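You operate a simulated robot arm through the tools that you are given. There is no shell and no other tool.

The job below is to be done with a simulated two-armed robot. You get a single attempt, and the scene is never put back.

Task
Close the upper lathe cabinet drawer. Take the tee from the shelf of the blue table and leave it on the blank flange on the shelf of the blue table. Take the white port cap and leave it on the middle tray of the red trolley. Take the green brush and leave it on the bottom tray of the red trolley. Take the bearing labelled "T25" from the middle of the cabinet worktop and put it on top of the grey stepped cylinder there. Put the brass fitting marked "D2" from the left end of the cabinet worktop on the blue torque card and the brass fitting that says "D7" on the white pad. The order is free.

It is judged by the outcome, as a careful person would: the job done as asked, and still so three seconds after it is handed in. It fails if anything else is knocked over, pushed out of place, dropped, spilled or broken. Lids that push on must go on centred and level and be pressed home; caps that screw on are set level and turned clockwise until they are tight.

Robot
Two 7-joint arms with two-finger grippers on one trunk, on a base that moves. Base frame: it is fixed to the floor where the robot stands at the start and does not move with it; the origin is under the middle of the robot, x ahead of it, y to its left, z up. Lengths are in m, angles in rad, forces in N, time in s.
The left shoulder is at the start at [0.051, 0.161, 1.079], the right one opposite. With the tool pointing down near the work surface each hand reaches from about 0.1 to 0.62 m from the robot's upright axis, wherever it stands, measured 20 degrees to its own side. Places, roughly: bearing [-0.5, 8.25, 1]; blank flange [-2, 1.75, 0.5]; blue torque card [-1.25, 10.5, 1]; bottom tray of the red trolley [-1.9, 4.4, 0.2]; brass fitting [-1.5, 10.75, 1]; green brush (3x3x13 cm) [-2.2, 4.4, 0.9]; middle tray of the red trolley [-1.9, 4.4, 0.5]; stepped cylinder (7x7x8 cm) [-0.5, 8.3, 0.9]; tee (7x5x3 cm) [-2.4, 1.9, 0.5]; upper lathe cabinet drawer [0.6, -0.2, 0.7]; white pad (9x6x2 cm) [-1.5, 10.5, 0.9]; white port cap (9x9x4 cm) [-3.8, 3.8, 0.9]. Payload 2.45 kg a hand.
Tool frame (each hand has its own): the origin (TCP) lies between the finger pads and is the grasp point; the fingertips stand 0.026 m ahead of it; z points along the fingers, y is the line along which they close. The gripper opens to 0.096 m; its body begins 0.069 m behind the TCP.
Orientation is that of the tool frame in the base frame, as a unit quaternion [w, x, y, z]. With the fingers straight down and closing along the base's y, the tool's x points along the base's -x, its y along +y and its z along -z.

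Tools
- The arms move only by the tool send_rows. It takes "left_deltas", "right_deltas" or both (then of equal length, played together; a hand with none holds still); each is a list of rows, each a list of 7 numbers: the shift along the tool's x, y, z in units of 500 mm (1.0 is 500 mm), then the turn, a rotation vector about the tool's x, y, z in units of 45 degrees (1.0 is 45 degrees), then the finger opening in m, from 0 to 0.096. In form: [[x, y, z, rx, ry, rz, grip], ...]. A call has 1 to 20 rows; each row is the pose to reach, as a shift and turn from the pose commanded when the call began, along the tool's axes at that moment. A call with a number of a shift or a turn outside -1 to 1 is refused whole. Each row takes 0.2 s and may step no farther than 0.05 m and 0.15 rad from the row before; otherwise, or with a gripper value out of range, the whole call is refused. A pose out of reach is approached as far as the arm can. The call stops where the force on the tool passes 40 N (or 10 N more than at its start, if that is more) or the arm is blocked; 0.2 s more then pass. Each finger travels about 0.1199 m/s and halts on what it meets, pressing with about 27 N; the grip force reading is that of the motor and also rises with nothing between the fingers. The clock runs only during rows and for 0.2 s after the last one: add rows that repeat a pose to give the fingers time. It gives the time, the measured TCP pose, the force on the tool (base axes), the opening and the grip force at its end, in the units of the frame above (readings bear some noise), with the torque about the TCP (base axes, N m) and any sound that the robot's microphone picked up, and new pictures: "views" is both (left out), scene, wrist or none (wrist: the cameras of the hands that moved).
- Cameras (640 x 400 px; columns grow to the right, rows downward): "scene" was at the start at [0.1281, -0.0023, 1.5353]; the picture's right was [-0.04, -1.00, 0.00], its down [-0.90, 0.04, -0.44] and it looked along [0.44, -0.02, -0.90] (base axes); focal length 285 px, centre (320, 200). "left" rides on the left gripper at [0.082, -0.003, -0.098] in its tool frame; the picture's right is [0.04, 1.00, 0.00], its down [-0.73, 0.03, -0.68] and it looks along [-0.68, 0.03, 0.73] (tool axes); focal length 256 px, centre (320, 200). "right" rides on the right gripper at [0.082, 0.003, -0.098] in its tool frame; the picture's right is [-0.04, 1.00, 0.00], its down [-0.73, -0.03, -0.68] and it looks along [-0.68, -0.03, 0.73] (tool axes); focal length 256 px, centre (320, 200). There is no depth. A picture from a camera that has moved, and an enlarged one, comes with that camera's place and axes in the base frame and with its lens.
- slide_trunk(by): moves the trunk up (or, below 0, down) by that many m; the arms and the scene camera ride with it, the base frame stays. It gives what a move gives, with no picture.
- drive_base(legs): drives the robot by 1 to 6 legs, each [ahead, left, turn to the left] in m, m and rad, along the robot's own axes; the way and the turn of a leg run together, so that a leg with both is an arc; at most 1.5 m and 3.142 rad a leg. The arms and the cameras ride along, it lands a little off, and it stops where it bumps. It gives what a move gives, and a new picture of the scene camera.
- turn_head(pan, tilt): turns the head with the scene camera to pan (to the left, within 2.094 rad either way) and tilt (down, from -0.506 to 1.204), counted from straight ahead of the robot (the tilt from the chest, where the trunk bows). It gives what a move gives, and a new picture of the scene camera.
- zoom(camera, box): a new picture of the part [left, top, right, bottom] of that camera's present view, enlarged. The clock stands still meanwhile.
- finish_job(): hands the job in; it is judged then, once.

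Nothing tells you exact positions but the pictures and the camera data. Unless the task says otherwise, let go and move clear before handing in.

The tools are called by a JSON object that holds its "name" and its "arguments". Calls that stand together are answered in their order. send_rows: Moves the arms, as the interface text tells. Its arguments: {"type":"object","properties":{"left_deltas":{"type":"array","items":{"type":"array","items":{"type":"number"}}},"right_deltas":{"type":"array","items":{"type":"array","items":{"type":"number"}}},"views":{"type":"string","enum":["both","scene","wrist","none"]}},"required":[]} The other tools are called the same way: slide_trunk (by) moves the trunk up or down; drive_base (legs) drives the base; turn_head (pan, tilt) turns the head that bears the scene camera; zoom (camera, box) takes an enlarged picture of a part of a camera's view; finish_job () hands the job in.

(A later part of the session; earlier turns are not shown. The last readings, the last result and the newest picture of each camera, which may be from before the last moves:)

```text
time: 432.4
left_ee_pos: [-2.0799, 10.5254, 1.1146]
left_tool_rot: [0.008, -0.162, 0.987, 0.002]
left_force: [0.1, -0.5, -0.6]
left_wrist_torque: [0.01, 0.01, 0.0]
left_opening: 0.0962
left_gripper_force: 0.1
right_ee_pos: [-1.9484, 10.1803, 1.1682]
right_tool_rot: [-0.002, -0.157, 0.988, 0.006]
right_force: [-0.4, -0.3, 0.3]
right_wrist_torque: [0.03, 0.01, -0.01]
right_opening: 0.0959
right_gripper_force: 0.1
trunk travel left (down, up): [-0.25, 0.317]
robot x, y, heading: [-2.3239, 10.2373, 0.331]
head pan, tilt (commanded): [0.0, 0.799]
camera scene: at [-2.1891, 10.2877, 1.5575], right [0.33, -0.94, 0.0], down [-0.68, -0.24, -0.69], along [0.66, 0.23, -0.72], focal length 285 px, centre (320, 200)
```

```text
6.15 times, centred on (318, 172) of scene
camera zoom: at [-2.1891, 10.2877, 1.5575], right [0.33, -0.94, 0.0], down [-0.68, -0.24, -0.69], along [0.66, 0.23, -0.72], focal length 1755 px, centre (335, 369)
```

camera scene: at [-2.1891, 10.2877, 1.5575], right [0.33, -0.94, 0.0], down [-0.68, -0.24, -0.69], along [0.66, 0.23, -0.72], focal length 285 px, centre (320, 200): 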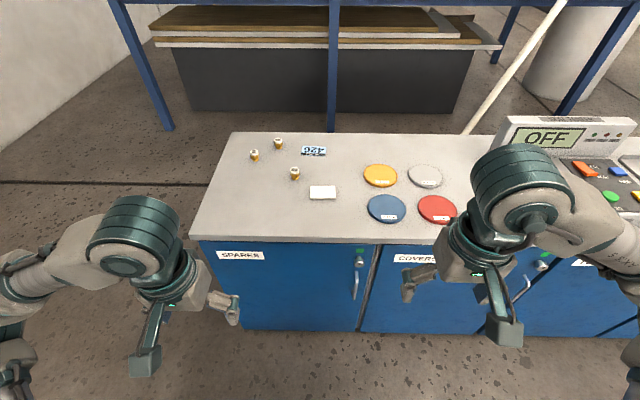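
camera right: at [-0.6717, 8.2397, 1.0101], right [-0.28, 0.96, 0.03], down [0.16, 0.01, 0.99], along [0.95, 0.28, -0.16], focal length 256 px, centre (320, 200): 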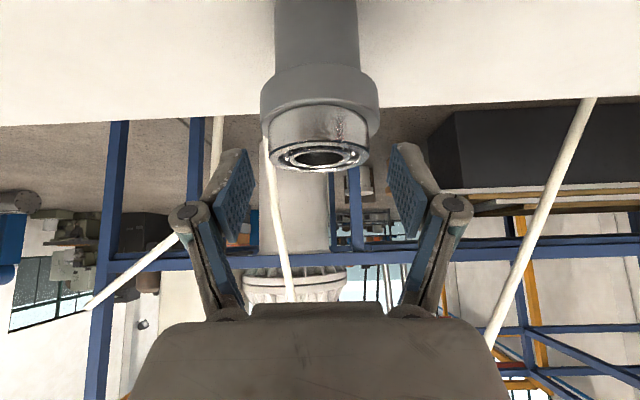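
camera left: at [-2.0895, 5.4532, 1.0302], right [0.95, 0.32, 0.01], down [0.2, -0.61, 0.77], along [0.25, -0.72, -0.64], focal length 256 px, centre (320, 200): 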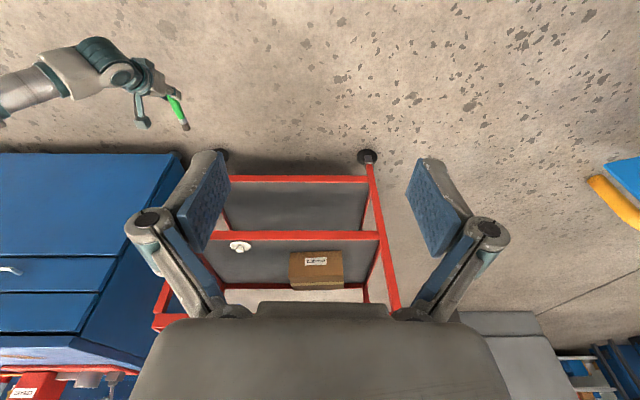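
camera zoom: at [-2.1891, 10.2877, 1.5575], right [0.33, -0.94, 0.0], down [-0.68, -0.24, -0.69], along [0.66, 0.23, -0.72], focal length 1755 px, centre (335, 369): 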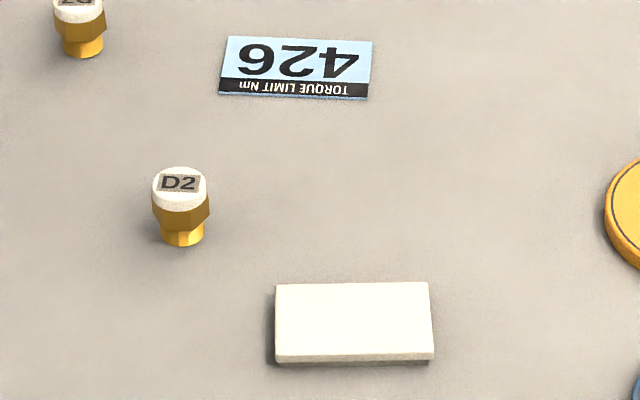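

The three fittings read D5, D7 and D2; D2 is nearest, the blue "426 torque limit" card is behind it and the white pad in front. I'll line up for D2.

{"name": "drive_base", "arguments": {"legs": [[0, 0.245, 0], [0.19, 0, 0]]}}

{"name": "slide_trunk", "arguments": {"by": -0.12}}

{"name": "send_rows", "arguments": {"right_deltas": [[-0.07, 0.012, 0.0, 0, -0.084, 0, 0.06], [-0.14, 0.024, 0.0, 0, -0.169, 0, 0.06], [-0.21, 0.036, 0.0, 0, -0.253, 0, 0.06], [-0.28, 0.048, 0.0, 0, -0.338, 0, 0.06], [-0.35, 0.048, 0.0, 0, -0.422, 0, 0.06]], "views": "none"}}

```text
time: 435.3
left_ee_pos: [-1.9841, 10.8141, 1.116]
left_tool_rot: [0.008, -0.162, 0.987, 0.006]
left_force: [0.1, -0.1, -0.5]
left_wrist_torque: [0.0, -0.02, -0.02]
left_opening: 0.096
left_gripper_force: 0.1
right_ee_pos: [-1.8527, 10.4692, 1.1682]
right_tool_rot: [-0.002, -0.157, 0.988, 0.008]
right_force: [-0.1, 0.6, 0.8]
right_wrist_torque: [0.0, -0.02, 0.01]
right_opening: 0.0961
right_gripper_force: 0.0
trunk travel left (down, up): [-0.25, 0.317]
robot x, y, heading: [-2.2305, 10.5342, 0.338]
head pan, tilt (commanded): [0.0, 0.799]
camera scene: at [-2.0868, 10.5688, 1.5576], right [0.33, -0.94, -0.01], down [-0.68, -0.23, -0.69], along [0.65, 0.24, -0.72], focal length 285 px, centre (320, 200)
```

scene: 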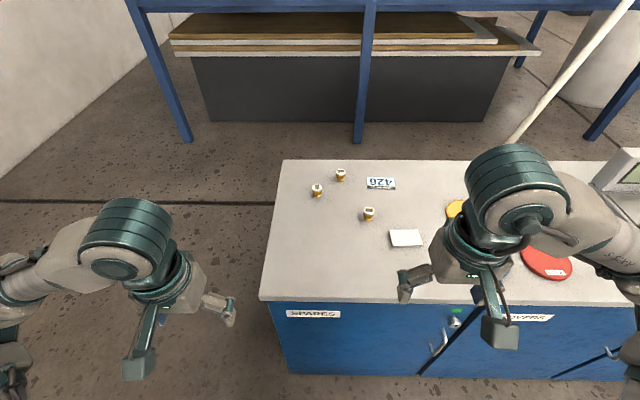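

```text
time: 436.8
left_ee_pos: [-1.9858, 10.8119, 0.9986]
left_tool_rot: [0.01, -0.16, 0.987, 0.006]
left_force: [-0.7, -0.1, -0.5]
left_wrist_torque: [0.01, 0.03, -0.03]
left_opening: 0.0961
left_gripper_force: 0.1
right_ee_pos: [-1.8552, 10.4658, 1.0502]
right_tool_rot: [0.001, -0.156, 0.988, 0.009]
right_force: [-0.2, -1.1, 0.5]
right_wrist_torque: [0.03, -0.05, 0.0]
right_opening: 0.096
right_gripper_force: 0.1
trunk travel left (down, up): [-0.13, 0.437]
robot x, y, heading: [-2.2263, 10.5337, 0.334]
head pan, tilt (commanded): [0.0, 0.799]
```

```text
time: 438.0
left_ee_pos: [-1.9922, 10.8316, 0.9935]
left_tool_rot: [0.011, -0.162, 0.987, -0.002]
left_force: [-0.5, 0.3, -0.8]
left_wrist_torque: [-0.04, -0.03, -0.01]
left_opening: 0.096
left_gripper_force: 0.1
right_ee_pos: [-1.7003, 10.5658, 1.0521]
right_tool_rot: [0.165, -0.155, 0.974, 0.026]
right_force: [0.5, 0.6, -0.2]
right_wrist_torque: [-0.04, -0.03, -0.02]
right_opening: 0.0601
right_gripper_force: 0.0
trunk travel left (down, up): [-0.13, 0.437]
robot x, y, heading: [-2.2299, 10.536, 0.334]
head pan, tilt (commanded): [0.0, 0.799]
```

{"name": "send_rows", "arguments": {"right_deltas": [[-0.0534, -0.005, 0.0404, 0, -0.084, 0, 0.06], [-0.1068, -0.01, 0.0808, 0, -0.169, 0, 0.06], [-0.1602, -0.015, 0.1212, 0, -0.253, 0, 0.06], [-0.2136, -0.02, 0.1616, 0, -0.338, 0, 0.06], [-0.267, -0.025, 0.202, 0, -0.422, 0, 0.06], [-0.267, -0.025, 0.202, 0, -0.422, 0, 0.06], [-0.267, -0.025, 0.202, 0, -0.422, 0, 0.06], [-0.267, -0.025, 0.202, 0, -0.422, 0, 0.06], [-0.267, -0.025, 0.202, 0, -0.422, 0, 0.06], [-0.267, -0.025, 0.202, 0, -0.422, 0, 0.06], [-0.267, -0.025, 0.202, 0, -0.422, 0, 0.06], [-0.267, -0.025, 0.202, 0, -0.422, 0, 0.06]], "views": "both"}}

```text
time: 440.6
left_ee_pos: [-1.9902, 10.8256, 0.9949]
left_tool_rot: [0.011, -0.162, 0.987, 0.0]
left_force: [0.0, -0.8, -0.2]
left_wrist_torque: [-0.01, 0.01, 0.01]
left_opening: 0.0962
left_gripper_force: 0.0
right_ee_pos: [-1.5451, 10.5966, 1.0003]
right_tool_rot: [0.322, -0.147, 0.934, 0.053]
right_force: [-0.9, 0.6, -1.2]
right_wrist_torque: [-0.04, 0.03, -0.01]
right_opening: 0.06
right_gripper_force: 0.1
trunk travel left (down, up): [-0.13, 0.437]
robot x, y, heading: [-2.2229, 10.5361, 0.334]
head pan, tilt (commanded): [0.0, 0.799]
camera scene: at [-1.9835, 10.6246, 1.4237], right [0.33, -0.94, 0.0], down [-0.68, -0.24, -0.69], along [0.65, 0.23, -0.72], focal length 285 px, centre (320, 200)
camera right: at [-1.6654, 10.561, 1.0269], right [-0.28, 0.96, 0.03], down [0.16, 0.02, 0.99], along [0.95, 0.28, -0.16], focal length 256 px, centre (320, 200)
```

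scene: 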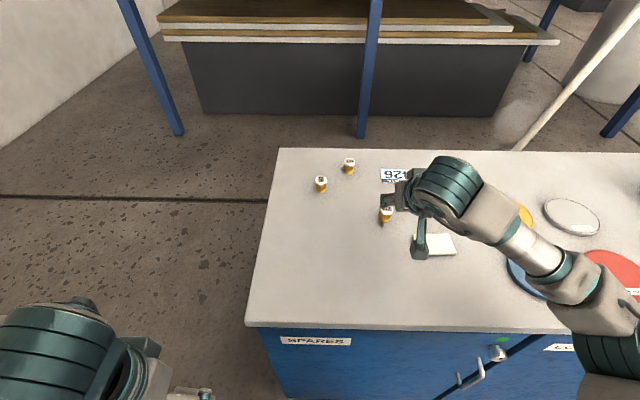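
right: 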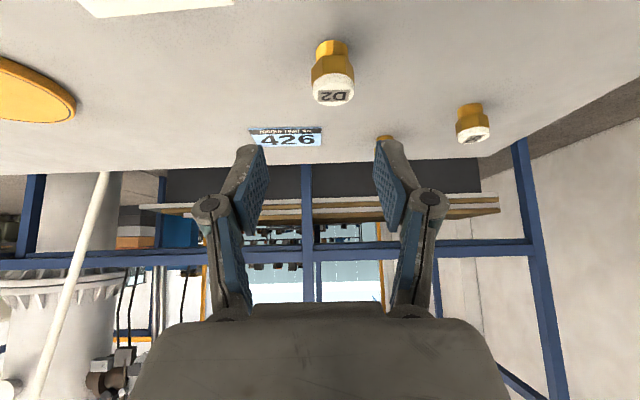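

{"name": "send_rows", "arguments": {"right_deltas": [[-0.006, 0.009, 0.0625, 0, 0, 0, 0.06], [-0.012, 0.0186, 0.125, 0, 0, 0, 0.06], [-0.012, 0.0186, 0.125, 0, 0, 0, 0.06], [-0.012, 0.0186, 0.125, 0, 0, 0, 0.06], [-0.012, 0.0186, 0.125, 0, 0, 0, 0.06], [-0.012, 0.0186, 0.125, 0, 0, 0, 0.06], [-0.012, 0.0186, 0.125, 0, 0, 0, 0.06], [-0.012, 0.0186, 0.125, 0, 0, 0, 0.06], [-0.012, 0.0186, 0.125, 0, 0, 0, 0.06], [-0.012, 0.0186, 0.125, 0, 0, 0, 0.06], [-0.012, 0.0186, 0.125, 0, 0, 0, 0.06], [-0.012, 0.0186, 0.125, 0, 0, 0, 0.06]], "views": "wrist"}}

```text
time: 443.2
left_ee_pos: [-1.9886, 10.8239, 0.996]
left_tool_rot: [0.011, -0.162, 0.987, 0.001]
left_force: [0.4, 0.4, 0.6]
left_wrist_torque: [0.01, 0.01, -0.02]
left_opening: 0.0961
left_gripper_force: 0.1
right_ee_pos: [-1.5062, 10.6165, 0.9538]
right_tool_rot: [0.322, -0.147, 0.934, 0.054]
right_force: [0.9, -0.1, 0.0]
right_wrist_torque: [-0.03, -0.02, 0.05]
right_opening: 0.0595
right_gripper_force: 0.0
trunk travel left (down, up): [-0.13, 0.437]
robot x, y, heading: [-2.2294, 10.5351, 0.337]
head pan, tilt (commanded): [0.0, 0.799]
camera right: at [-1.6272, 10.581, 0.9815], right [-0.28, 0.96, 0.03], down [0.16, 0.01, 0.99], along [0.95, 0.28, -0.16], focal length 256 px, centre (320, 200)
```

right: 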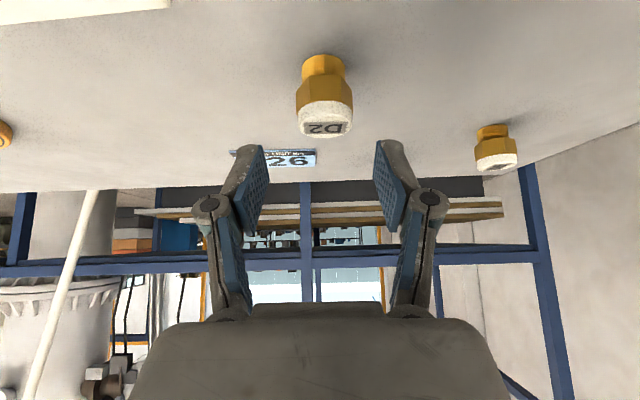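

{"name": "send_rows", "arguments": {"right_deltas": [[0.0148, 0.004, 0.0189, 0, 0, 0, 0.06], [0.0296, 0.004, 0.0378, 0, 0, 0, 0.06], [0.0432, 0.004, 0.0552, 0, 0, 0, 0.06], [0.0432, 0.004, 0.0552, 0, 0, 0, 0.06], [0.0432, 0.004, 0.0552, 0, 0, 0, 0.06]], "views": "wrist"}}

```text
time: 444.4
left_ee_pos: [-1.989, 10.8236, 0.9949]
left_tool_rot: [0.01, -0.162, 0.987, 0.001]
left_force: [0.6, -0.1, -0.5]
left_wrist_torque: [0.0, 0.03, 0.01]
left_opening: 0.0961
left_gripper_force: 0.1
right_ee_pos: [-1.5065, 10.6181, 0.919]
right_tool_rot: [0.322, -0.147, 0.934, 0.054]
right_force: [0.4, 0.0, 0.0]
right_wrist_torque: [0.01, 0.0, -0.01]
right_opening: 0.06
right_gripper_force: 0.0
trunk travel left (down, up): [-0.13, 0.437]
robot x, y, heading: [-2.2257, 10.5367, 0.338]
head pan, tilt (commanded): [0.0, 0.799]
camera right: at [-1.6267, 10.5828, 0.946], right [-0.28, 0.96, 0.03], down [0.16, 0.01, 0.99], along [0.95, 0.28, -0.16], focal length 256 px, centre (320, 200)
```

right: 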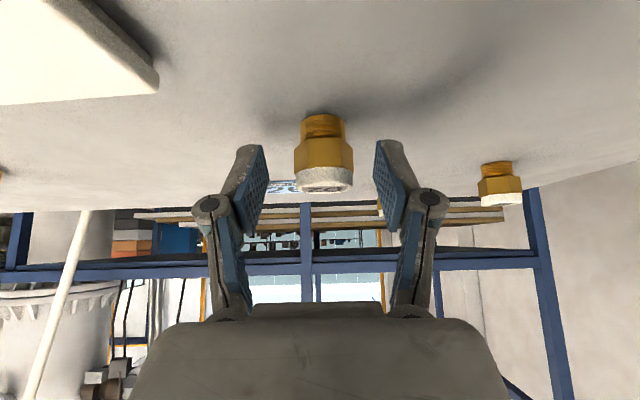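

{"name": "send_rows", "arguments": {"right_deltas": [[0, 0.003, 0, 0, 0, 0, 0.05], [0, 0.003, 0, 0, 0, 0, 0.04], [0, 0.003, 0, 0, 0, 0, 0.03], [0, 0.003, 0, 0, 0, 0, 0.02], [0, 0.003, 0, 0, 0, 0, 0.01], [0, 0.003, 0, 0, 0, 0, 0.01]], "views": "wrist"}}

```text
time: 445.8
left_ee_pos: [-1.9885, 10.8235, 0.9959]
left_tool_rot: [0.01, -0.162, 0.987, 0.001]
left_force: [0.4, -0.4, -0.4]
left_wrist_torque: [0.0, 0.0, 0.01]
left_opening: 0.0961
left_gripper_force: 0.1
right_ee_pos: [-1.5058, 10.6202, 0.9195]
right_tool_rot: [0.322, -0.147, 0.934, 0.054]
right_force: [-0.3, -0.1, -0.5]
right_wrist_torque: [0.02, 0.01, 0.0]
right_opening: 0.0317
right_gripper_force: 26.6
trunk travel left (down, up): [-0.13, 0.437]
robot x, y, heading: [-2.2276, 10.5335, 0.334]
head pan, tilt (commanded): [0.0, 0.799]
camera right: at [-1.6273, 10.5845, 0.9462], right [-0.28, 0.96, 0.03], down [0.16, 0.01, 0.99], along [0.95, 0.28, -0.16], focal length 256 px, centre (320, 200)
```

right: 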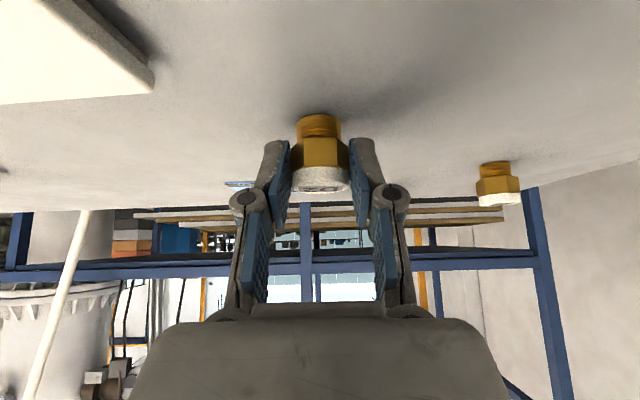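

{"name": "send_rows", "arguments": {"right_deltas": [[-0.0123, 0, -0.0158, 0, 0, 0, 0.01], [-0.0247, 0, -0.0315, 0, 0, 0, 0.01], [-0.0493, 0, -0.063, 0, 0, 0, 0.01], [-0.074, 0, -0.0946, 0, 0, 0, 0.01], [-0.0987, 0, -0.1261, 0, 0, 0, 0.01]], "views": "none"}}

{"name": "drive_base", "arguments": {"legs": [[0.1, 0, 0]]}}

{"name": "zoom", "arguments": {"camera": "right", "box": [0, 0, 640, 400]}}

```text
time: 447.0
left_ee_pos: [-1.9901, 10.8241, 0.9958]
left_tool_rot: [0.01, -0.162, 0.987, 0.001]
left_force: [-0.3, 0.0, -1.0]
left_wrist_torque: [0.01, -0.01, -0.03]
left_opening: 0.096
left_gripper_force: 0.0
right_ee_pos: [-1.5077, 10.619, 1.0]
right_tool_rot: [0.322, -0.146, 0.934, 0.055]
right_force: [0.1, -0.6, -1.0]
right_wrist_torque: [0.02, 0.0, -0.05]
right_opening: 0.0321
right_gripper_force: 26.8
trunk travel left (down, up): [-0.13, 0.437]
robot x, y, heading: [-2.2286, 10.5355, 0.338]
head pan, tilt (commanded): [0.0, 0.799]
```

```text
time: 448.2
left_ee_pos: [-1.8936, 10.8584, 0.9956]
left_tool_rot: [0.009, -0.162, 0.987, 0.0]
left_force: [0.1, 0.0, 0.5]
left_wrist_torque: [0.02, 0.04, 0.0]
left_opening: 0.0959
left_gripper_force: 0.1
right_ee_pos: [-1.4099, 10.6524, 0.9987]
right_tool_rot: [0.321, -0.147, 0.934, 0.054]
right_force: [0.4, 0.3, -1.2]
right_wrist_torque: [0.02, 0.02, -0.02]
right_opening: 0.032
right_gripper_force: 27.0
trunk travel left (down, up): [-0.13, 0.437]
robot x, y, heading: [-2.133, 10.5647, 0.342]
head pan, tilt (commanded): [0.0, 0.799]
camera scene: at [-1.8869, 10.6551, 1.4236], right [0.33, -0.94, 0.0], down [-0.68, -0.24, -0.69], along [0.65, 0.23, -0.72], focal length 285 px, centre (320, 200)
```

scene: 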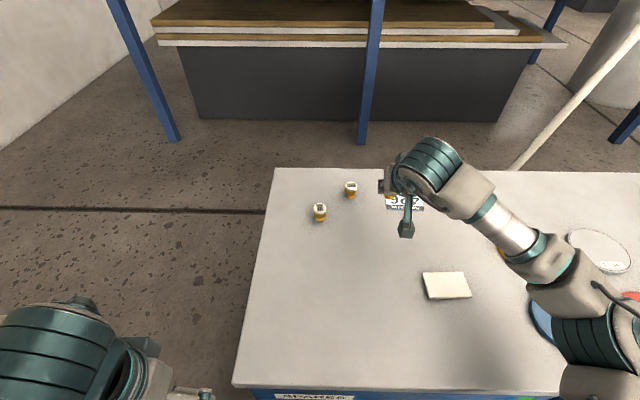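

```text
1.00 times, centred on (320, 200) of right (not enlarged: the box is as wide or as high as the picture)
camera zoom: at [-1.5314, 10.6176, 1.0252], right [-0.28, 0.96, 0.03], down [0.16, 0.02, 0.99], along [0.95, 0.28, -0.16], focal length 256 px, centre (320, 200)
```

zoom: 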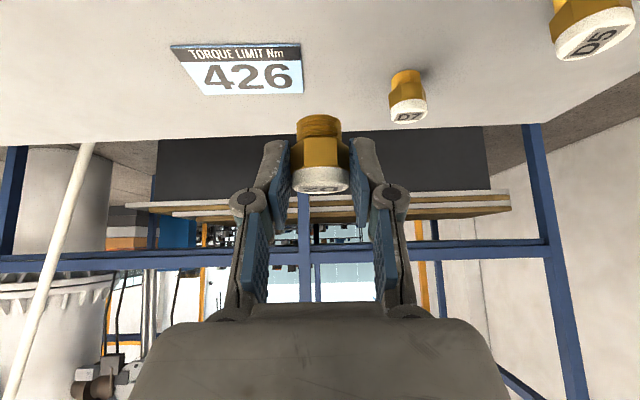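

{"name": "send_rows", "arguments": {"right_deltas": [[-0.0255, -0.0433, 0.0355, 0, 0, 0, 0.01], [-0.0511, -0.0867, 0.0711, 0, 0, 0, 0.01], [-0.0766, -0.13, 0.1066, 0, 0, 0, 0.01], [-0.0766, -0.13, 0.1066, 0, 0, 0, 0.01], [-0.0766, -0.13, 0.1066, 0, 0, 0, 0.01], [-0.0766, -0.13, 0.1066, 0, 0, 0, 0.01], [-0.0766, -0.13, 0.1066, 0, 0, 0, 0.01], [-0.0766, -0.13, 0.1066, 0, 0, 0, 0.01], [-0.0766, -0.13, 0.1066, 0, 0, 0, 0.01]], "views": "both"}}

```text
time: 450.2
left_ee_pos: [-1.8978, 10.8553, 0.9976]
left_tool_rot: [0.011, -0.161, 0.987, 0.001]
left_force: [0.6, 0.3, 0.2]
left_wrist_torque: [0.03, -0.01, 0.0]
left_opening: 0.0959
left_gripper_force: 0.0
right_ee_pos: [-1.3355, 10.6077, 0.9834]
right_tool_rot: [0.324, -0.147, 0.933, 0.054]
right_force: [0.4, 0.2, -0.5]
right_wrist_torque: [-0.01, 0.02, 0.02]
right_opening: 0.0319
right_gripper_force: 27.2
trunk travel left (down, up): [-0.13, 0.437]
robot x, y, heading: [-2.1306, 10.5656, 0.338]
head pan, tilt (commanded): [0.0, 0.799]
camera scene: at [-1.8872, 10.6546, 1.4236], right [0.33, -0.94, 0.0], down [-0.68, -0.24, -0.69], along [0.65, 0.23, -0.72], focal length 285 px, centre (320, 200)
camera right: at [-1.4564, 10.5741, 1.0097], right [-0.28, 0.96, 0.03], down [0.16, 0.01, 0.99], along [0.95, 0.28, -0.16], focal length 256 px, centre (320, 200)
```

scene: 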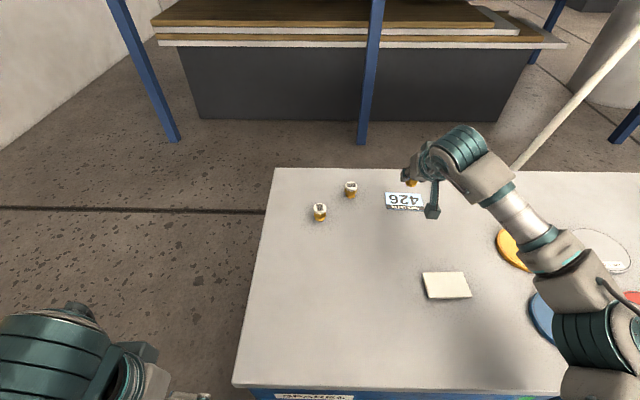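
right: 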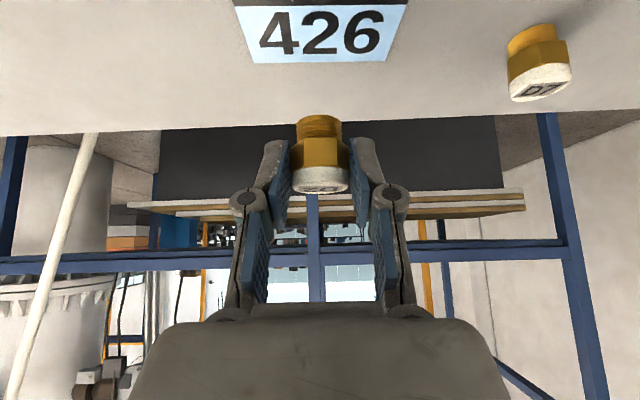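

{"name": "send_rows", "arguments": {"right_deltas": [[-0.0158, 0.004, 0.0123, 0, 0, 0, 0.01], [0.0027, 0.004, 0.0359, 0, 0, 0, 0.01], [0.0212, 0.004, 0.0596, 0, 0, 0, 0.01], [0.0397, 0.004, 0.0832, 0, 0, 0, 0.01], [0.0397, 0.004, 0.0832, 0, 0, 0, 0.01], [0.0397, 0.004, 0.0832, 0, 0, 0, 0.01], [0.0397, 0.004, 0.0832, 0, 0, 0, 0.01]], "views": "both"}}

{"name": "zoom", "arguments": {"camera": "right", "box": [220, 20, 420, 200]}}

```text
time: 451.8
left_ee_pos: [-1.8976, 10.8555, 0.9967]
left_tool_rot: [0.013, -0.162, 0.987, 0.003]
left_force: [-0.3, -0.3, 0.7]
left_wrist_torque: [0.0, -0.01, 0.0]
left_opening: 0.0958
left_gripper_force: 0.0
right_ee_pos: [-1.3268, 10.6144, 0.9385]
right_tool_rot: [0.324, -0.146, 0.933, 0.055]
right_force: [-0.2, 0.2, -0.7]
right_wrist_torque: [-0.03, -0.01, -0.06]
right_opening: 0.0319
right_gripper_force: 27.1
trunk travel left (down, up): [-0.13, 0.437]
robot x, y, heading: [-2.1304, 10.5647, 0.341]
head pan, tilt (commanded): [0.0, 0.799]
camera scene: at [-1.8871, 10.6546, 1.4236], right [0.33, -0.94, 0.0], down [-0.68, -0.24, -0.69], along [0.65, 0.23, -0.72], focal length 285 px, centre (320, 200)
camera right: at [-1.4468, 10.5788, 0.965], right [-0.28, 0.96, 0.03], down [0.16, 0.01, 0.99], along [0.95, 0.28, -0.16], focal length 256 px, centre (320, 200)
```

scene: 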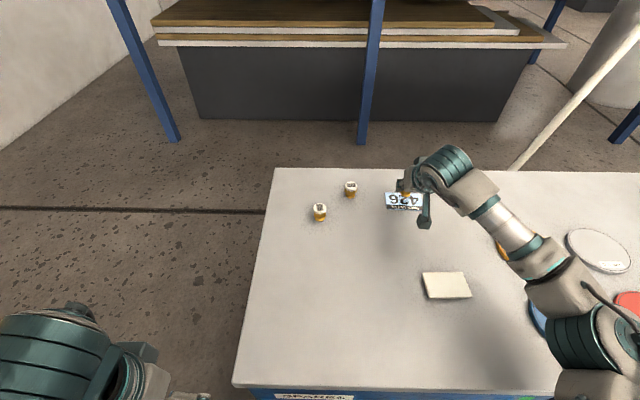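
right: 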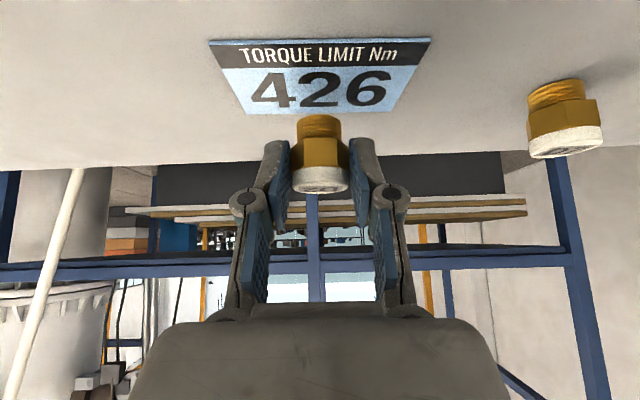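

```text
2.22 times, centred on (320, 110) of right
camera zoom: at [-1.4468, 10.5788, 0.965], right [-0.28, 0.96, 0.03], down [0.16, 0.01, 0.99], along [0.95, 0.28, -0.16], focal length 569 px, centre (320, 400)
```

zoom: 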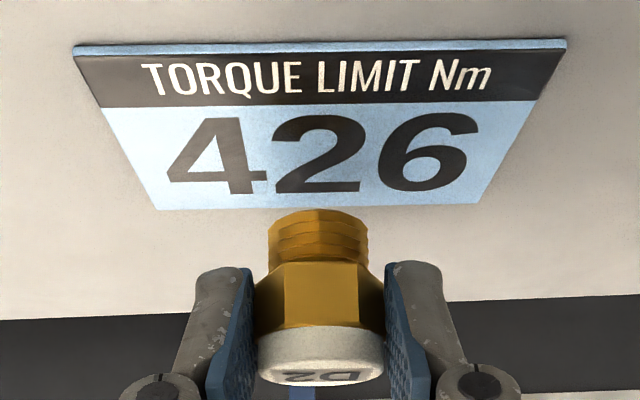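

The fitting is right above the card's centre. I'll lower it onto the card.

{"name": "send_rows", "arguments": {"right_deltas": [[0.0074, 0, 0.0095, 0, 0, 0, 0.01], [0.0148, 0, 0.0189, 0, 0, 0, 0.01], [0.0173, 0, 0.0221, 0, 0, 0, 0.01], [0.0173, 0, 0.0221, 0, 0, 0, 0.01]], "views": "none"}}

```text
time: 452.8
left_ee_pos: [-1.8985, 10.8546, 0.9975]
left_tool_rot: [0.012, -0.162, 0.987, 0.002]
left_force: [-0.3, 0.2, -0.6]
left_wrist_torque: [-0.01, 0.0, -0.02]
left_opening: 0.0959
left_gripper_force: 0.1
right_ee_pos: [-1.3256, 10.6141, 0.9235]
right_tool_rot: [0.323, -0.145, 0.933, 0.054]
right_force: [-0.6, -0.1, -1.1]
right_wrist_torque: [0.0, -0.01, 0.01]
right_opening: 0.0317
right_gripper_force: 27.2
trunk travel left (down, up): [-0.13, 0.437]
robot x, y, heading: [-2.1347, 10.5642, 0.34]
head pan, tilt (commanded): [0.0, 0.799]
```

{"name": "send_rows", "arguments": {"right_deltas": [[0.0025, 0, 0.0032, 0, 0, 0, 0.01], [0.0049, 0, 0.0063, 0, 0, 0, 0.01], [0.0049, 0, 0.0063, 0, 0, 0, 0.01]], "views": "wrist"}}

{"name": "zoom", "arguments": {"camera": "right", "box": [220, 20, 420, 200]}}

```text
time: 453.6
left_ee_pos: [-1.8993, 10.8561, 0.9971]
left_tool_rot: [0.013, -0.162, 0.987, 0.001]
left_force: [-0.4, 0.8, 0.6]
left_wrist_torque: [-0.02, -0.01, -0.04]
left_opening: 0.0959
left_gripper_force: 0.0
right_ee_pos: [-1.3256, 10.6142, 0.9223]
right_tool_rot: [0.325, -0.146, 0.933, 0.055]
right_force: [1.6, -0.5, 4.7]
right_wrist_torque: [-0.03, -0.11, 0.01]
right_opening: 0.0317
right_gripper_force: 26.4
trunk travel left (down, up): [-0.13, 0.437]
robot x, y, heading: [-2.1345, 10.5661, 0.336]
head pan, tilt (commanded): [0.0, 0.799]
camera right: at [-1.4473, 10.5791, 0.9482], right [-0.28, 0.96, 0.03], down [0.16, 0.01, 0.99], along [0.95, 0.28, -0.15], focal length 256 px, centre (320, 200)
```

right: 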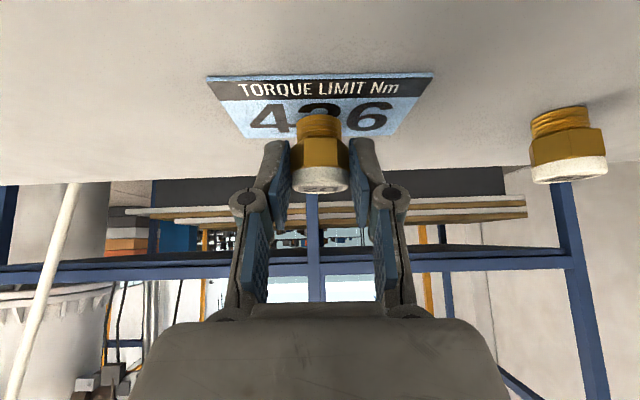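

```text
2.22 times, centred on (320, 110) of right
camera zoom: at [-1.4473, 10.5791, 0.9482], right [-0.28, 0.96, 0.03], down [0.16, 0.01, 0.99], along [0.95, 0.28, -0.15], focal length 569 px, centre (320, 400)
```

zoom: 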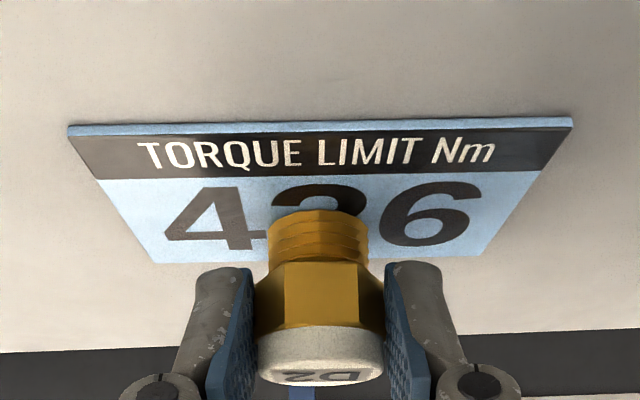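

The fitting stands on the card. I'll let go and withdraw.

{"name": "send_rows", "arguments": {"right_deltas": [[0, 0, 0, 0, 0, 0, 0.034], [0, 0, 0, 0, 0, 0, 0.038], [0, 0, 0, 0, 0, 0, 0.045], [0, 0, 0, 0, 0, 0, 0.055], [0, 0, 0, 0, 0, 0, 0.06], [0, 0, 0, 0, 0, 0, 0.06]], "views": "wrist"}}

{"name": "zoom", "arguments": {"camera": "right", "box": [220, 20, 420, 200]}}

```text
time: 455.0
left_ee_pos: [-1.8976, 10.8559, 0.9976]
left_tool_rot: [0.012, -0.162, 0.987, 0.002]
left_force: [1.1, 0.0, -0.1]
left_wrist_torque: [0.03, 0.01, 0.0]
left_opening: 0.096
left_gripper_force: 0.1
right_ee_pos: [-1.3264, 10.6145, 0.919]
right_tool_rot: [0.324, -0.146, 0.933, 0.055]
right_force: [0.3, -0.1, 0.1]
right_wrist_torque: [0.02, -0.01, -0.01]
right_opening: 0.0598
right_gripper_force: 0.0
trunk travel left (down, up): [-0.13, 0.437]
robot x, y, heading: [-2.135, 10.5682, 0.337]
head pan, tilt (commanded): [0.0, 0.799]
camera right: at [-1.4471, 10.5791, 0.9471], right [-0.28, 0.96, 0.03], down [0.16, 0.01, 0.99], along [0.95, 0.28, -0.16], focal length 256 px, centre (320, 200)
```

right: 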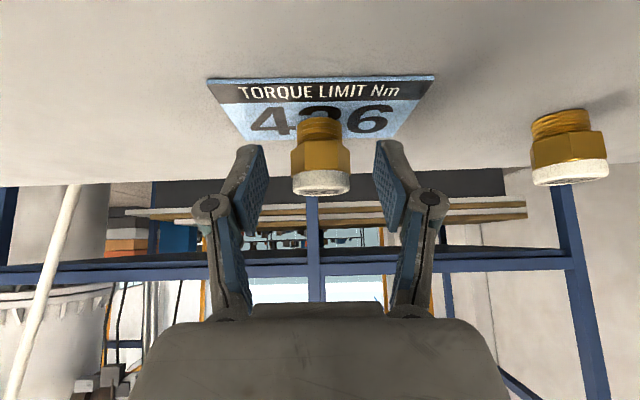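

```text
2.22 times, centred on (320, 110) of right
camera zoom: at [-1.4471, 10.5791, 0.9471], right [-0.28, 0.96, 0.03], down [0.16, 0.01, 0.99], along [0.95, 0.28, -0.16], focal length 569 px, centre (320, 400)
```

zoom: 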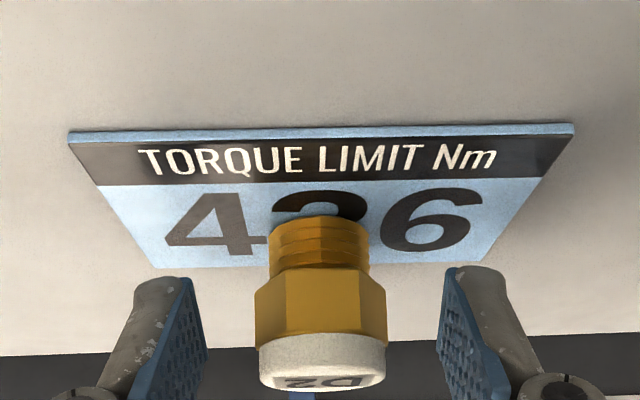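

{"name": "send_rows", "arguments": {"right_deltas": [[0, 0, -0.04, 0, 0, 0, 0.06], [0, 0, -0.1, 0, 0, 0, 0.06], [0, 0, -0.17, 0, 0, 0, 0.06], [0, 0, -0.24, 0, 0, 0, 0.06], [0, 0.06, -0.24, 0, 0, 0, 0.06], [0, 0.13, -0.24, 0, 0, 0, 0.06], [0, 0.2, -0.24, 0, 0, 0, 0.06], [0, 0.27, -0.24, 0, 0, 0, 0.06], [0, 0.31, -0.24, 0, 0, 0, 0.06], [0, 0.31, -0.24, 0, 0, 0, 0.06], [0, 0.31, -0.24, 0, 0, 0, 0.06], [0, 0.31, -0.24, 0, 0, 0, 0.06], [0, 0.31, -0.24, 0, 0, 0, 0.06], [0, 0.31, -0.24, 0, 0, 0, 0.06], [0, 0.31, -0.24, 0, 0, 0, 0.06], [0, 0.31, -0.24, 0, 0, 0, 0.06]], "views": "both"}}

```text
time: 458.4
left_ee_pos: [-1.8985, 10.8554, 0.9964]
left_tool_rot: [0.013, -0.161, 0.987, 0.001]
left_force: [-0.3, -0.4, -0.1]
left_wrist_torque: [-0.01, 0.01, -0.01]
left_opening: 0.096
left_gripper_force: 0.0
right_ee_pos: [-1.4457, 10.7388, 1.0158]
right_tool_rot: [0.323, -0.147, 0.933, 0.053]
right_force: [-0.4, 0.2, -0.2]
right_wrist_torque: [0.01, -0.01, 0.0]
right_opening: 0.0598
right_gripper_force: 0.0
trunk travel left (down, up): [-0.13, 0.437]
robot x, y, heading: [-2.1342, 10.5684, 0.335]
head pan, tilt (commanded): [0.0, 0.799]
camera scene: at [-1.888, 10.6556, 1.4237], right [0.33, -0.94, 0.0], down [-0.68, -0.24, -0.69], along [0.65, 0.23, -0.72], focal length 285 px, centre (320, 200)
camera right: at [-1.566, 10.7039, 1.0418], right [-0.28, 0.96, 0.03], down [0.16, 0.01, 0.99], along [0.95, 0.28, -0.16], focal length 256 px, centre (320, 200)
```

scene: 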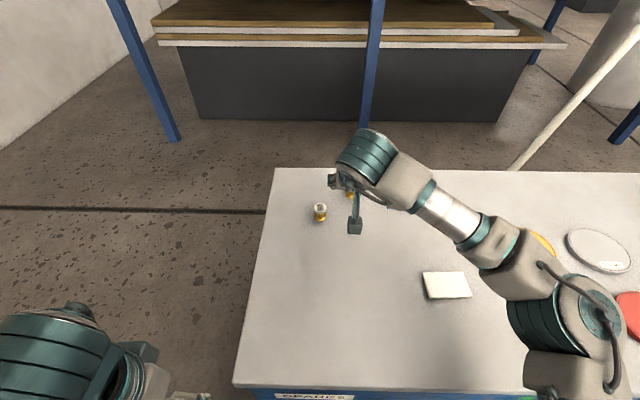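
right: 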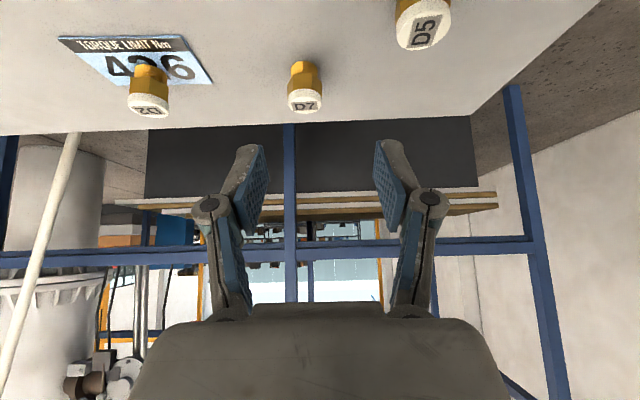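

{"name": "send_rows", "arguments": {"right_deltas": [[-0.019, -0.009, 0.0663, 0, 0, 0, 0.06], [-0.038, -0.018, 0.1327, 0, 0, 0, 0.06], [-0.057, -0.027, 0.199, 0, 0, 0, 0.06], [-0.057, -0.027, 0.199, 0, 0, 0, 0.06], [-0.057, -0.027, 0.199, 0, 0, 0, 0.06], [-0.057, -0.027, 0.199, 0, 0, 0, 0.06], [-0.057, -0.027, 0.199, 0, 0, 0, 0.06]], "views": "wrist"}}

```text
time: 460.0
left_ee_pos: [-1.899, 10.8561, 0.9966]
left_tool_rot: [0.013, -0.161, 0.987, 0.001]
left_force: [-0.4, 0.1, 0.8]
left_wrist_torque: [0.0, 0.0, -0.02]
left_opening: 0.0962
left_gripper_force: 0.0
right_ee_pos: [-1.3614, 10.752, 0.9553]
right_tool_rot: [0.324, -0.147, 0.933, 0.054]
right_force: [0.2, -0.6, -0.8]
right_wrist_torque: [-0.01, 0.02, 0.06]
right_opening: 0.0602
right_gripper_force: 0.0
trunk travel left (down, up): [-0.13, 0.437]
robot x, y, heading: [-2.1339, 10.5648, 0.34]
head pan, tilt (commanded): [0.0, 0.799]
camera right: at [-1.4817, 10.7167, 0.9817], right [-0.28, 0.96, 0.03], down [0.16, 0.01, 0.99], along [0.95, 0.28, -0.16], focal length 256 px, centre (320, 200)
```

right: 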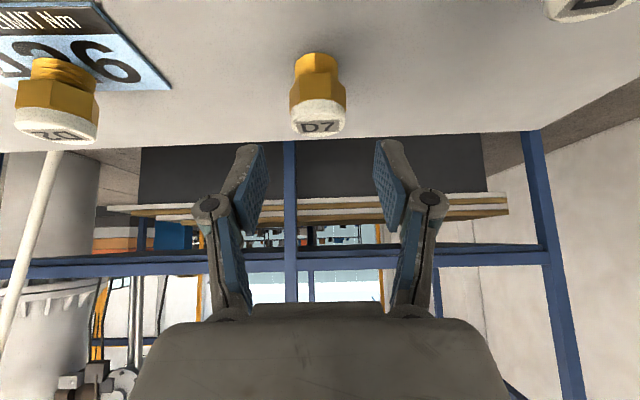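

{"name": "send_rows", "arguments": {"right_deltas": [[0.0148, -0.002, 0.0189, 0, 0, 0, 0.06], [0.0296, -0.002, 0.0378, 0, 0, 0, 0.06], [0.0444, -0.002, 0.0567, 0, 0, 0, 0.06], [0.0444, -0.002, 0.0567, 0, 0, 0, 0.06], [0.0444, -0.002, 0.0567, 0, 0, 0, 0.06]], "views": "wrist"}}

```text
time: 461.2
left_ee_pos: [-1.8981, 10.8555, 0.9961]
left_tool_rot: [0.013, -0.162, 0.987, 0.0]
left_force: [-0.1, -0.5, 0.5]
left_wrist_torque: [0.0, 0.0, -0.01]
left_opening: 0.0962
left_gripper_force: 0.1
right_ee_pos: [-1.3595, 10.7516, 0.9203]
right_tool_rot: [0.324, -0.147, 0.933, 0.054]
right_force: [-1.1, -0.4, -0.8]
right_wrist_torque: [-0.01, 0.01, 0.0]
right_opening: 0.0602
right_gripper_force: 0.1
trunk travel left (down, up): [-0.13, 0.437]
robot x, y, heading: [-2.1335, 10.5668, 0.334]
head pan, tilt (commanded): [0.0, 0.799]
camera right: at [-1.481, 10.7159, 0.9458], right [-0.28, 0.96, 0.03], down [0.16, 0.01, 0.99], along [0.95, 0.28, -0.16], focal length 256 px, centre (320, 200)
```

right: 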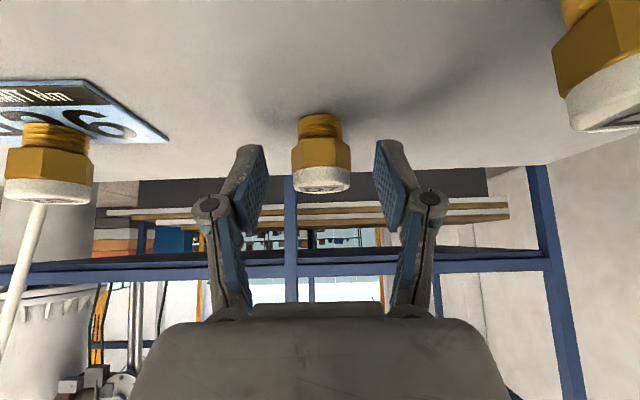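

{"name": "send_rows", "arguments": {"right_deltas": [[0, 0, 0.001, 0, 0, 0, 0.05], [0, 0, 0.001, 0, 0, 0, 0.04], [0, 0, 0.001, 0, 0, 0, 0.03], [0, 0, 0.001, 0, 0, 0, 0.02], [0, 0, 0.001, 0, 0, 0, 0.01], [0, 0, 0.001, 0, 0, 0, 0.01]], "views": "none"}}

{"name": "send_rows", "arguments": {"right_deltas": [[-0.0123, 0, -0.0158, 0, 0, 0, 0.01], [-0.0247, 0, -0.0315, 0, 0, 0, 0.01], [-0.0493, 0, -0.063, 0, 0, 0, 0.01], [-0.074, 0, -0.0946, 0, 0, 0, 0.01], [-0.0987, 0, -0.1261, 0, 0, 0, 0.01], [-0.1234, 0, -0.1576, 0, 0, 0, 0.01]], "views": "both"}}

```text
time: 462.6
left_ee_pos: [-1.8989, 10.8554, 0.9976]
left_tool_rot: [0.012, -0.162, 0.987, 0.001]
left_force: [-0.2, 0.4, -0.8]
left_wrist_torque: [0.01, 0.04, 0.03]
left_opening: 0.0958
left_gripper_force: 0.1
right_ee_pos: [-1.3598, 10.7526, 0.9188]
right_tool_rot: [0.324, -0.147, 0.933, 0.055]
right_force: [1.0, 1.2, 1.3]
right_wrist_torque: [0.01, -0.01, 0.01]
right_opening: 0.0321
right_gripper_force: 27.0
trunk travel left (down, up): [-0.13, 0.437]
robot x, y, heading: [-2.135, 10.5678, 0.338]
head pan, tilt (commanded): [0.0, 0.799]
```

```text
time: 464.0
left_ee_pos: [-1.8996, 10.857, 0.996]
left_tool_rot: [0.013, -0.162, 0.987, 0.0]
left_force: [0.5, 1.1, -0.2]
left_wrist_torque: [0.02, 0.01, 0.02]
left_opening: 0.0961
left_gripper_force: 0.0
right_ee_pos: [-1.3615, 10.7522, 1.0183]
right_tool_rot: [0.323, -0.148, 0.933, 0.054]
right_force: [-0.9, -0.9, -1.4]
right_wrist_torque: [-0.02, 0.01, 0.0]
right_opening: 0.0319
right_gripper_force: 27.1
trunk travel left (down, up): [-0.13, 0.437]
robot x, y, heading: [-2.1352, 10.5661, 0.334]
head pan, tilt (commanded): [0.0, 0.799]
camera scene: at [-1.8884, 10.6563, 1.4238], right [0.33, -0.94, 0.0], down [-0.68, -0.24, -0.69], along [0.65, 0.23, -0.72], focal length 285 px, centre (320, 200)
camera right: at [-1.4814, 10.7163, 1.0454], right [-0.28, 0.96, 0.03], down [0.16, 0.01, 0.99], along [0.95, 0.28, -0.16], focal length 256 px, centre (320, 200)
```

scene: 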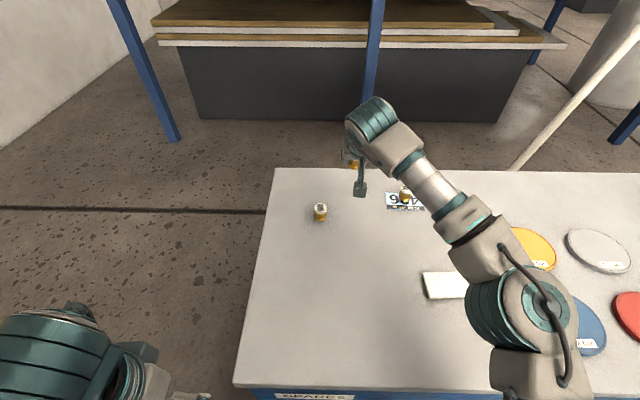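
right: 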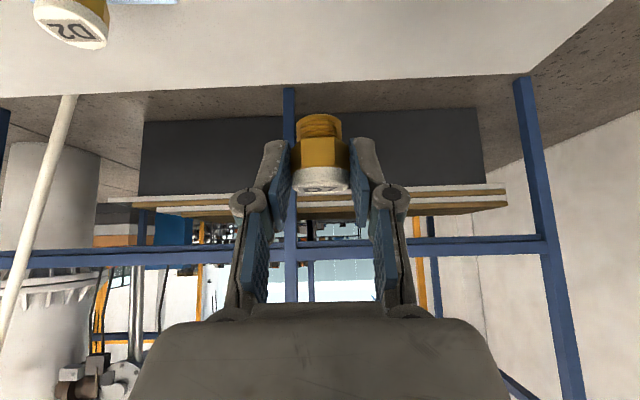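

D7 is held. I'll back the base up so the white pad comes within easy reach.

{"name": "drive_base", "arguments": {"legs": [[-0.18, 0, 0]]}}

{"name": "zoom", "arguments": {"camera": "scene", "box": [230, 130, 500, 320]}}

```text
time: 465.5
left_ee_pos: [-2.0701, 10.7959, 0.9963]
left_tool_rot: [0.012, -0.161, 0.987, 0.002]
left_force: [0.3, 0.0, 0.0]
left_wrist_torque: [-0.02, 0.0, -0.01]
left_opening: 0.0962
left_gripper_force: 0.1
right_ee_pos: [-1.5323, 10.6913, 1.0184]
right_tool_rot: [0.325, -0.147, 0.933, 0.054]
right_force: [-1.1, -0.4, -0.5]
right_wrist_torque: [0.01, 0.0, -0.02]
right_opening: 0.0321
right_gripper_force: 27.0
trunk travel left (down, up): [-0.13, 0.437]
robot x, y, heading: [-2.3052, 10.5067, 0.336]
head pan, tilt (commanded): [0.0, 0.799]
camera scene: at [-2.0586, 10.5964, 1.4236], right [0.33, -0.94, 0.0], down [-0.68, -0.24, -0.69], along [0.65, 0.23, -0.72], focal length 285 px, centre (320, 200)
```

scene: 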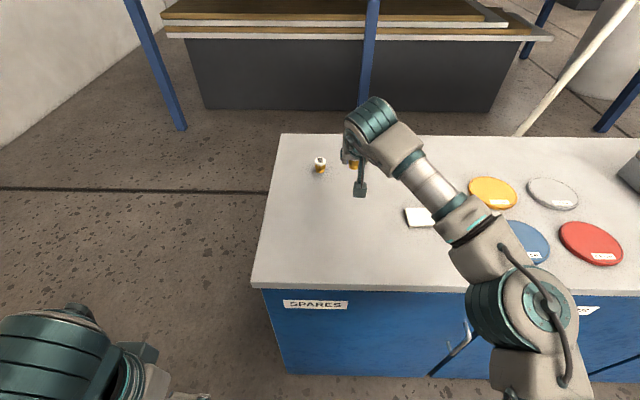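

```text
2.11 times, centred on (365, 225) of scene
camera zoom: at [-2.0586, 10.5964, 1.4236], right [0.33, -0.94, 0.0], down [-0.68, -0.24, -0.69], along [0.65, 0.23, -0.72], focal length 600 px, centre (225, 147)
```

zoom: 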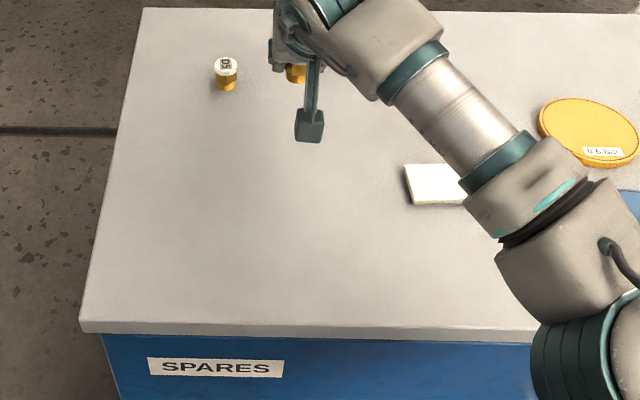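

{"name": "send_rows", "arguments": {"right_deltas": [[0.0284, -0.0704, -0.0136, 0, 0, 0, 0.01], [0.0568, -0.1408, -0.0272, 0, 0, 0, 0.01], [0.0852, -0.2112, -0.0408, 0, 0, 0, 0.01], [0.1136, -0.2816, -0.0544, 0, 0, 0, 0.01], [0.142, -0.352, -0.068, 0, 0, 0, 0.01], [0.142, -0.352, -0.068, 0, 0, 0, 0.01], [0.142, -0.352, -0.068, 0, 0, 0, 0.01], [0.142, -0.352, -0.068, 0, 0, 0, 0.01], [0.142, -0.352, -0.068, 0, 0, 0, 0.01], [0.142, -0.352, -0.068, 0, 0, 0, 0.01], [0.142, -0.352, -0.068, 0, 0, 0, 0.01]], "views": "both"}}

```text
time: 467.9
left_ee_pos: [-2.0739, 10.7917, 0.9978]
left_tool_rot: [0.015, -0.161, 0.987, 0.003]
left_force: [-0.2, -0.4, 0.1]
left_wrist_torque: [0.01, -0.01, 0.02]
left_opening: 0.096
left_gripper_force: 0.0
right_ee_pos: [-1.5534, 10.4971, 1.0037]
right_tool_rot: [0.326, -0.146, 0.932, 0.054]
right_force: [0.7, 0.4, -2.4]
right_wrist_torque: [0.0, 0.01, 0.0]
right_opening: 0.032
right_gripper_force: 27.0
trunk travel left (down, up): [-0.13, 0.437]
robot x, y, heading: [-2.3045, 10.508, 0.338]
head pan, tilt (commanded): [0.0, 0.799]
camera scene: at [-2.0582, 10.5945, 1.4237], right [0.33, -0.94, 0.0], down [-0.68, -0.24, -0.69], along [0.65, 0.23, -0.72], focal length 285 px, centre (320, 200)
camera right: at [-1.6746, 10.4626, 1.0291], right [-0.28, 0.96, 0.03], down [0.15, 0.01, 0.99], along [0.95, 0.28, -0.15], focal length 256 px, centre (320, 200)
```

scene: 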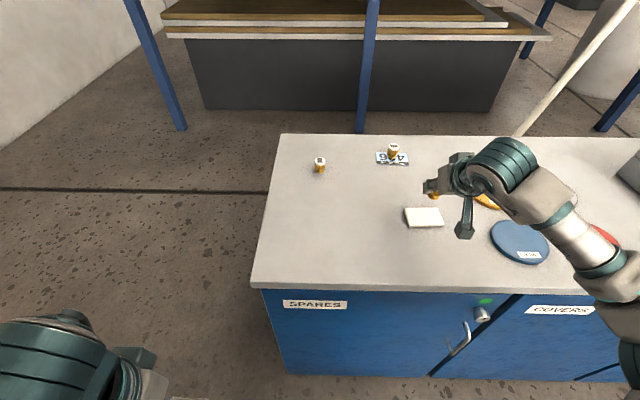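
right: 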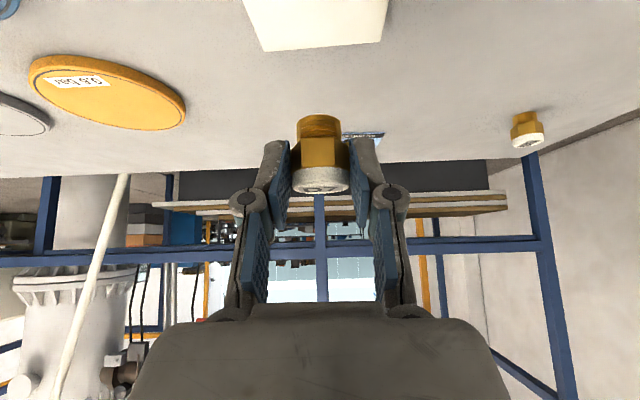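

{"name": "send_rows", "arguments": {"right_deltas": [[0.0207, 0, 0.026, 0, 0, 0, 0.01], [0.0413, 0, 0.052, 0, 0, 0, 0.01], [0.062, 0, 0.078, 0, 0, 0, 0.01], [0.062, 0, 0.078, 0, 0, 0, 0.01], [0.062, 0, 0.078, 0, 0, 0, 0.01], [0.062, 0, 0.078, 0, 0, 0, 0.01]], "views": "both"}}

{"name": "zoom", "arguments": {"camera": "right", "box": [220, 0, 420, 200]}}

```text
time: 469.3
left_ee_pos: [-2.0735, 10.7934, 1.0001]
left_tool_rot: [0.014, -0.161, 0.987, 0.003]
left_force: [0.3, -0.4, -0.2]
left_wrist_torque: [0.01, 0.02, 0.03]
left_opening: 0.0961
left_gripper_force: 0.0
right_ee_pos: [-1.5536, 10.4991, 0.9535]
right_tool_rot: [0.326, -0.147, 0.932, 0.055]
right_force: [0.3, 0.6, -1.5]
right_wrist_torque: [-0.03, 0.02, 0.0]
right_opening: 0.032
right_gripper_force: 26.9
trunk travel left (down, up): [-0.13, 0.437]
robot x, y, heading: [-2.3047, 10.5071, 0.336]
head pan, tilt (commanded): [0.0, 0.799]
camera scene: at [-2.0582, 10.5942, 1.4237], right [0.33, -0.94, 0.0], down [-0.68, -0.24, -0.69], along [0.65, 0.23, -0.72], focal length 285 px, centre (320, 200)
camera right: at [-1.6746, 10.4631, 0.9792], right [-0.28, 0.96, 0.03], down [0.15, 0.01, 0.99], along [0.95, 0.28, -0.15], focal length 256 px, centre (320, 200)
```

scene: 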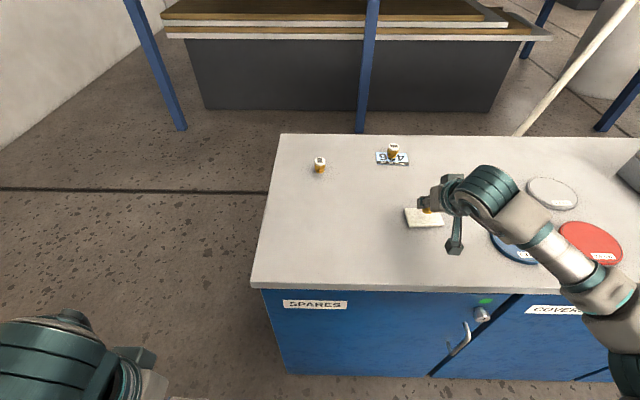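
right: 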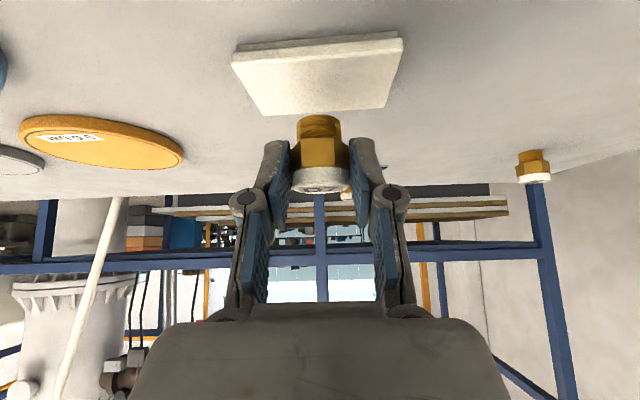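

```text
2.00 times, centred on (320, 100) of right
camera zoom: at [-1.6746, 10.4631, 0.9792], right [-0.28, 0.96, 0.03], down [0.15, 0.01, 0.99], along [0.95, 0.28, -0.15], focal length 512 px, centre (320, 400)
```

zoom: 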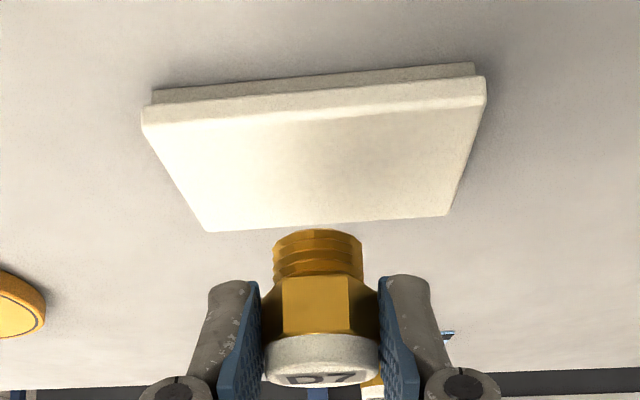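

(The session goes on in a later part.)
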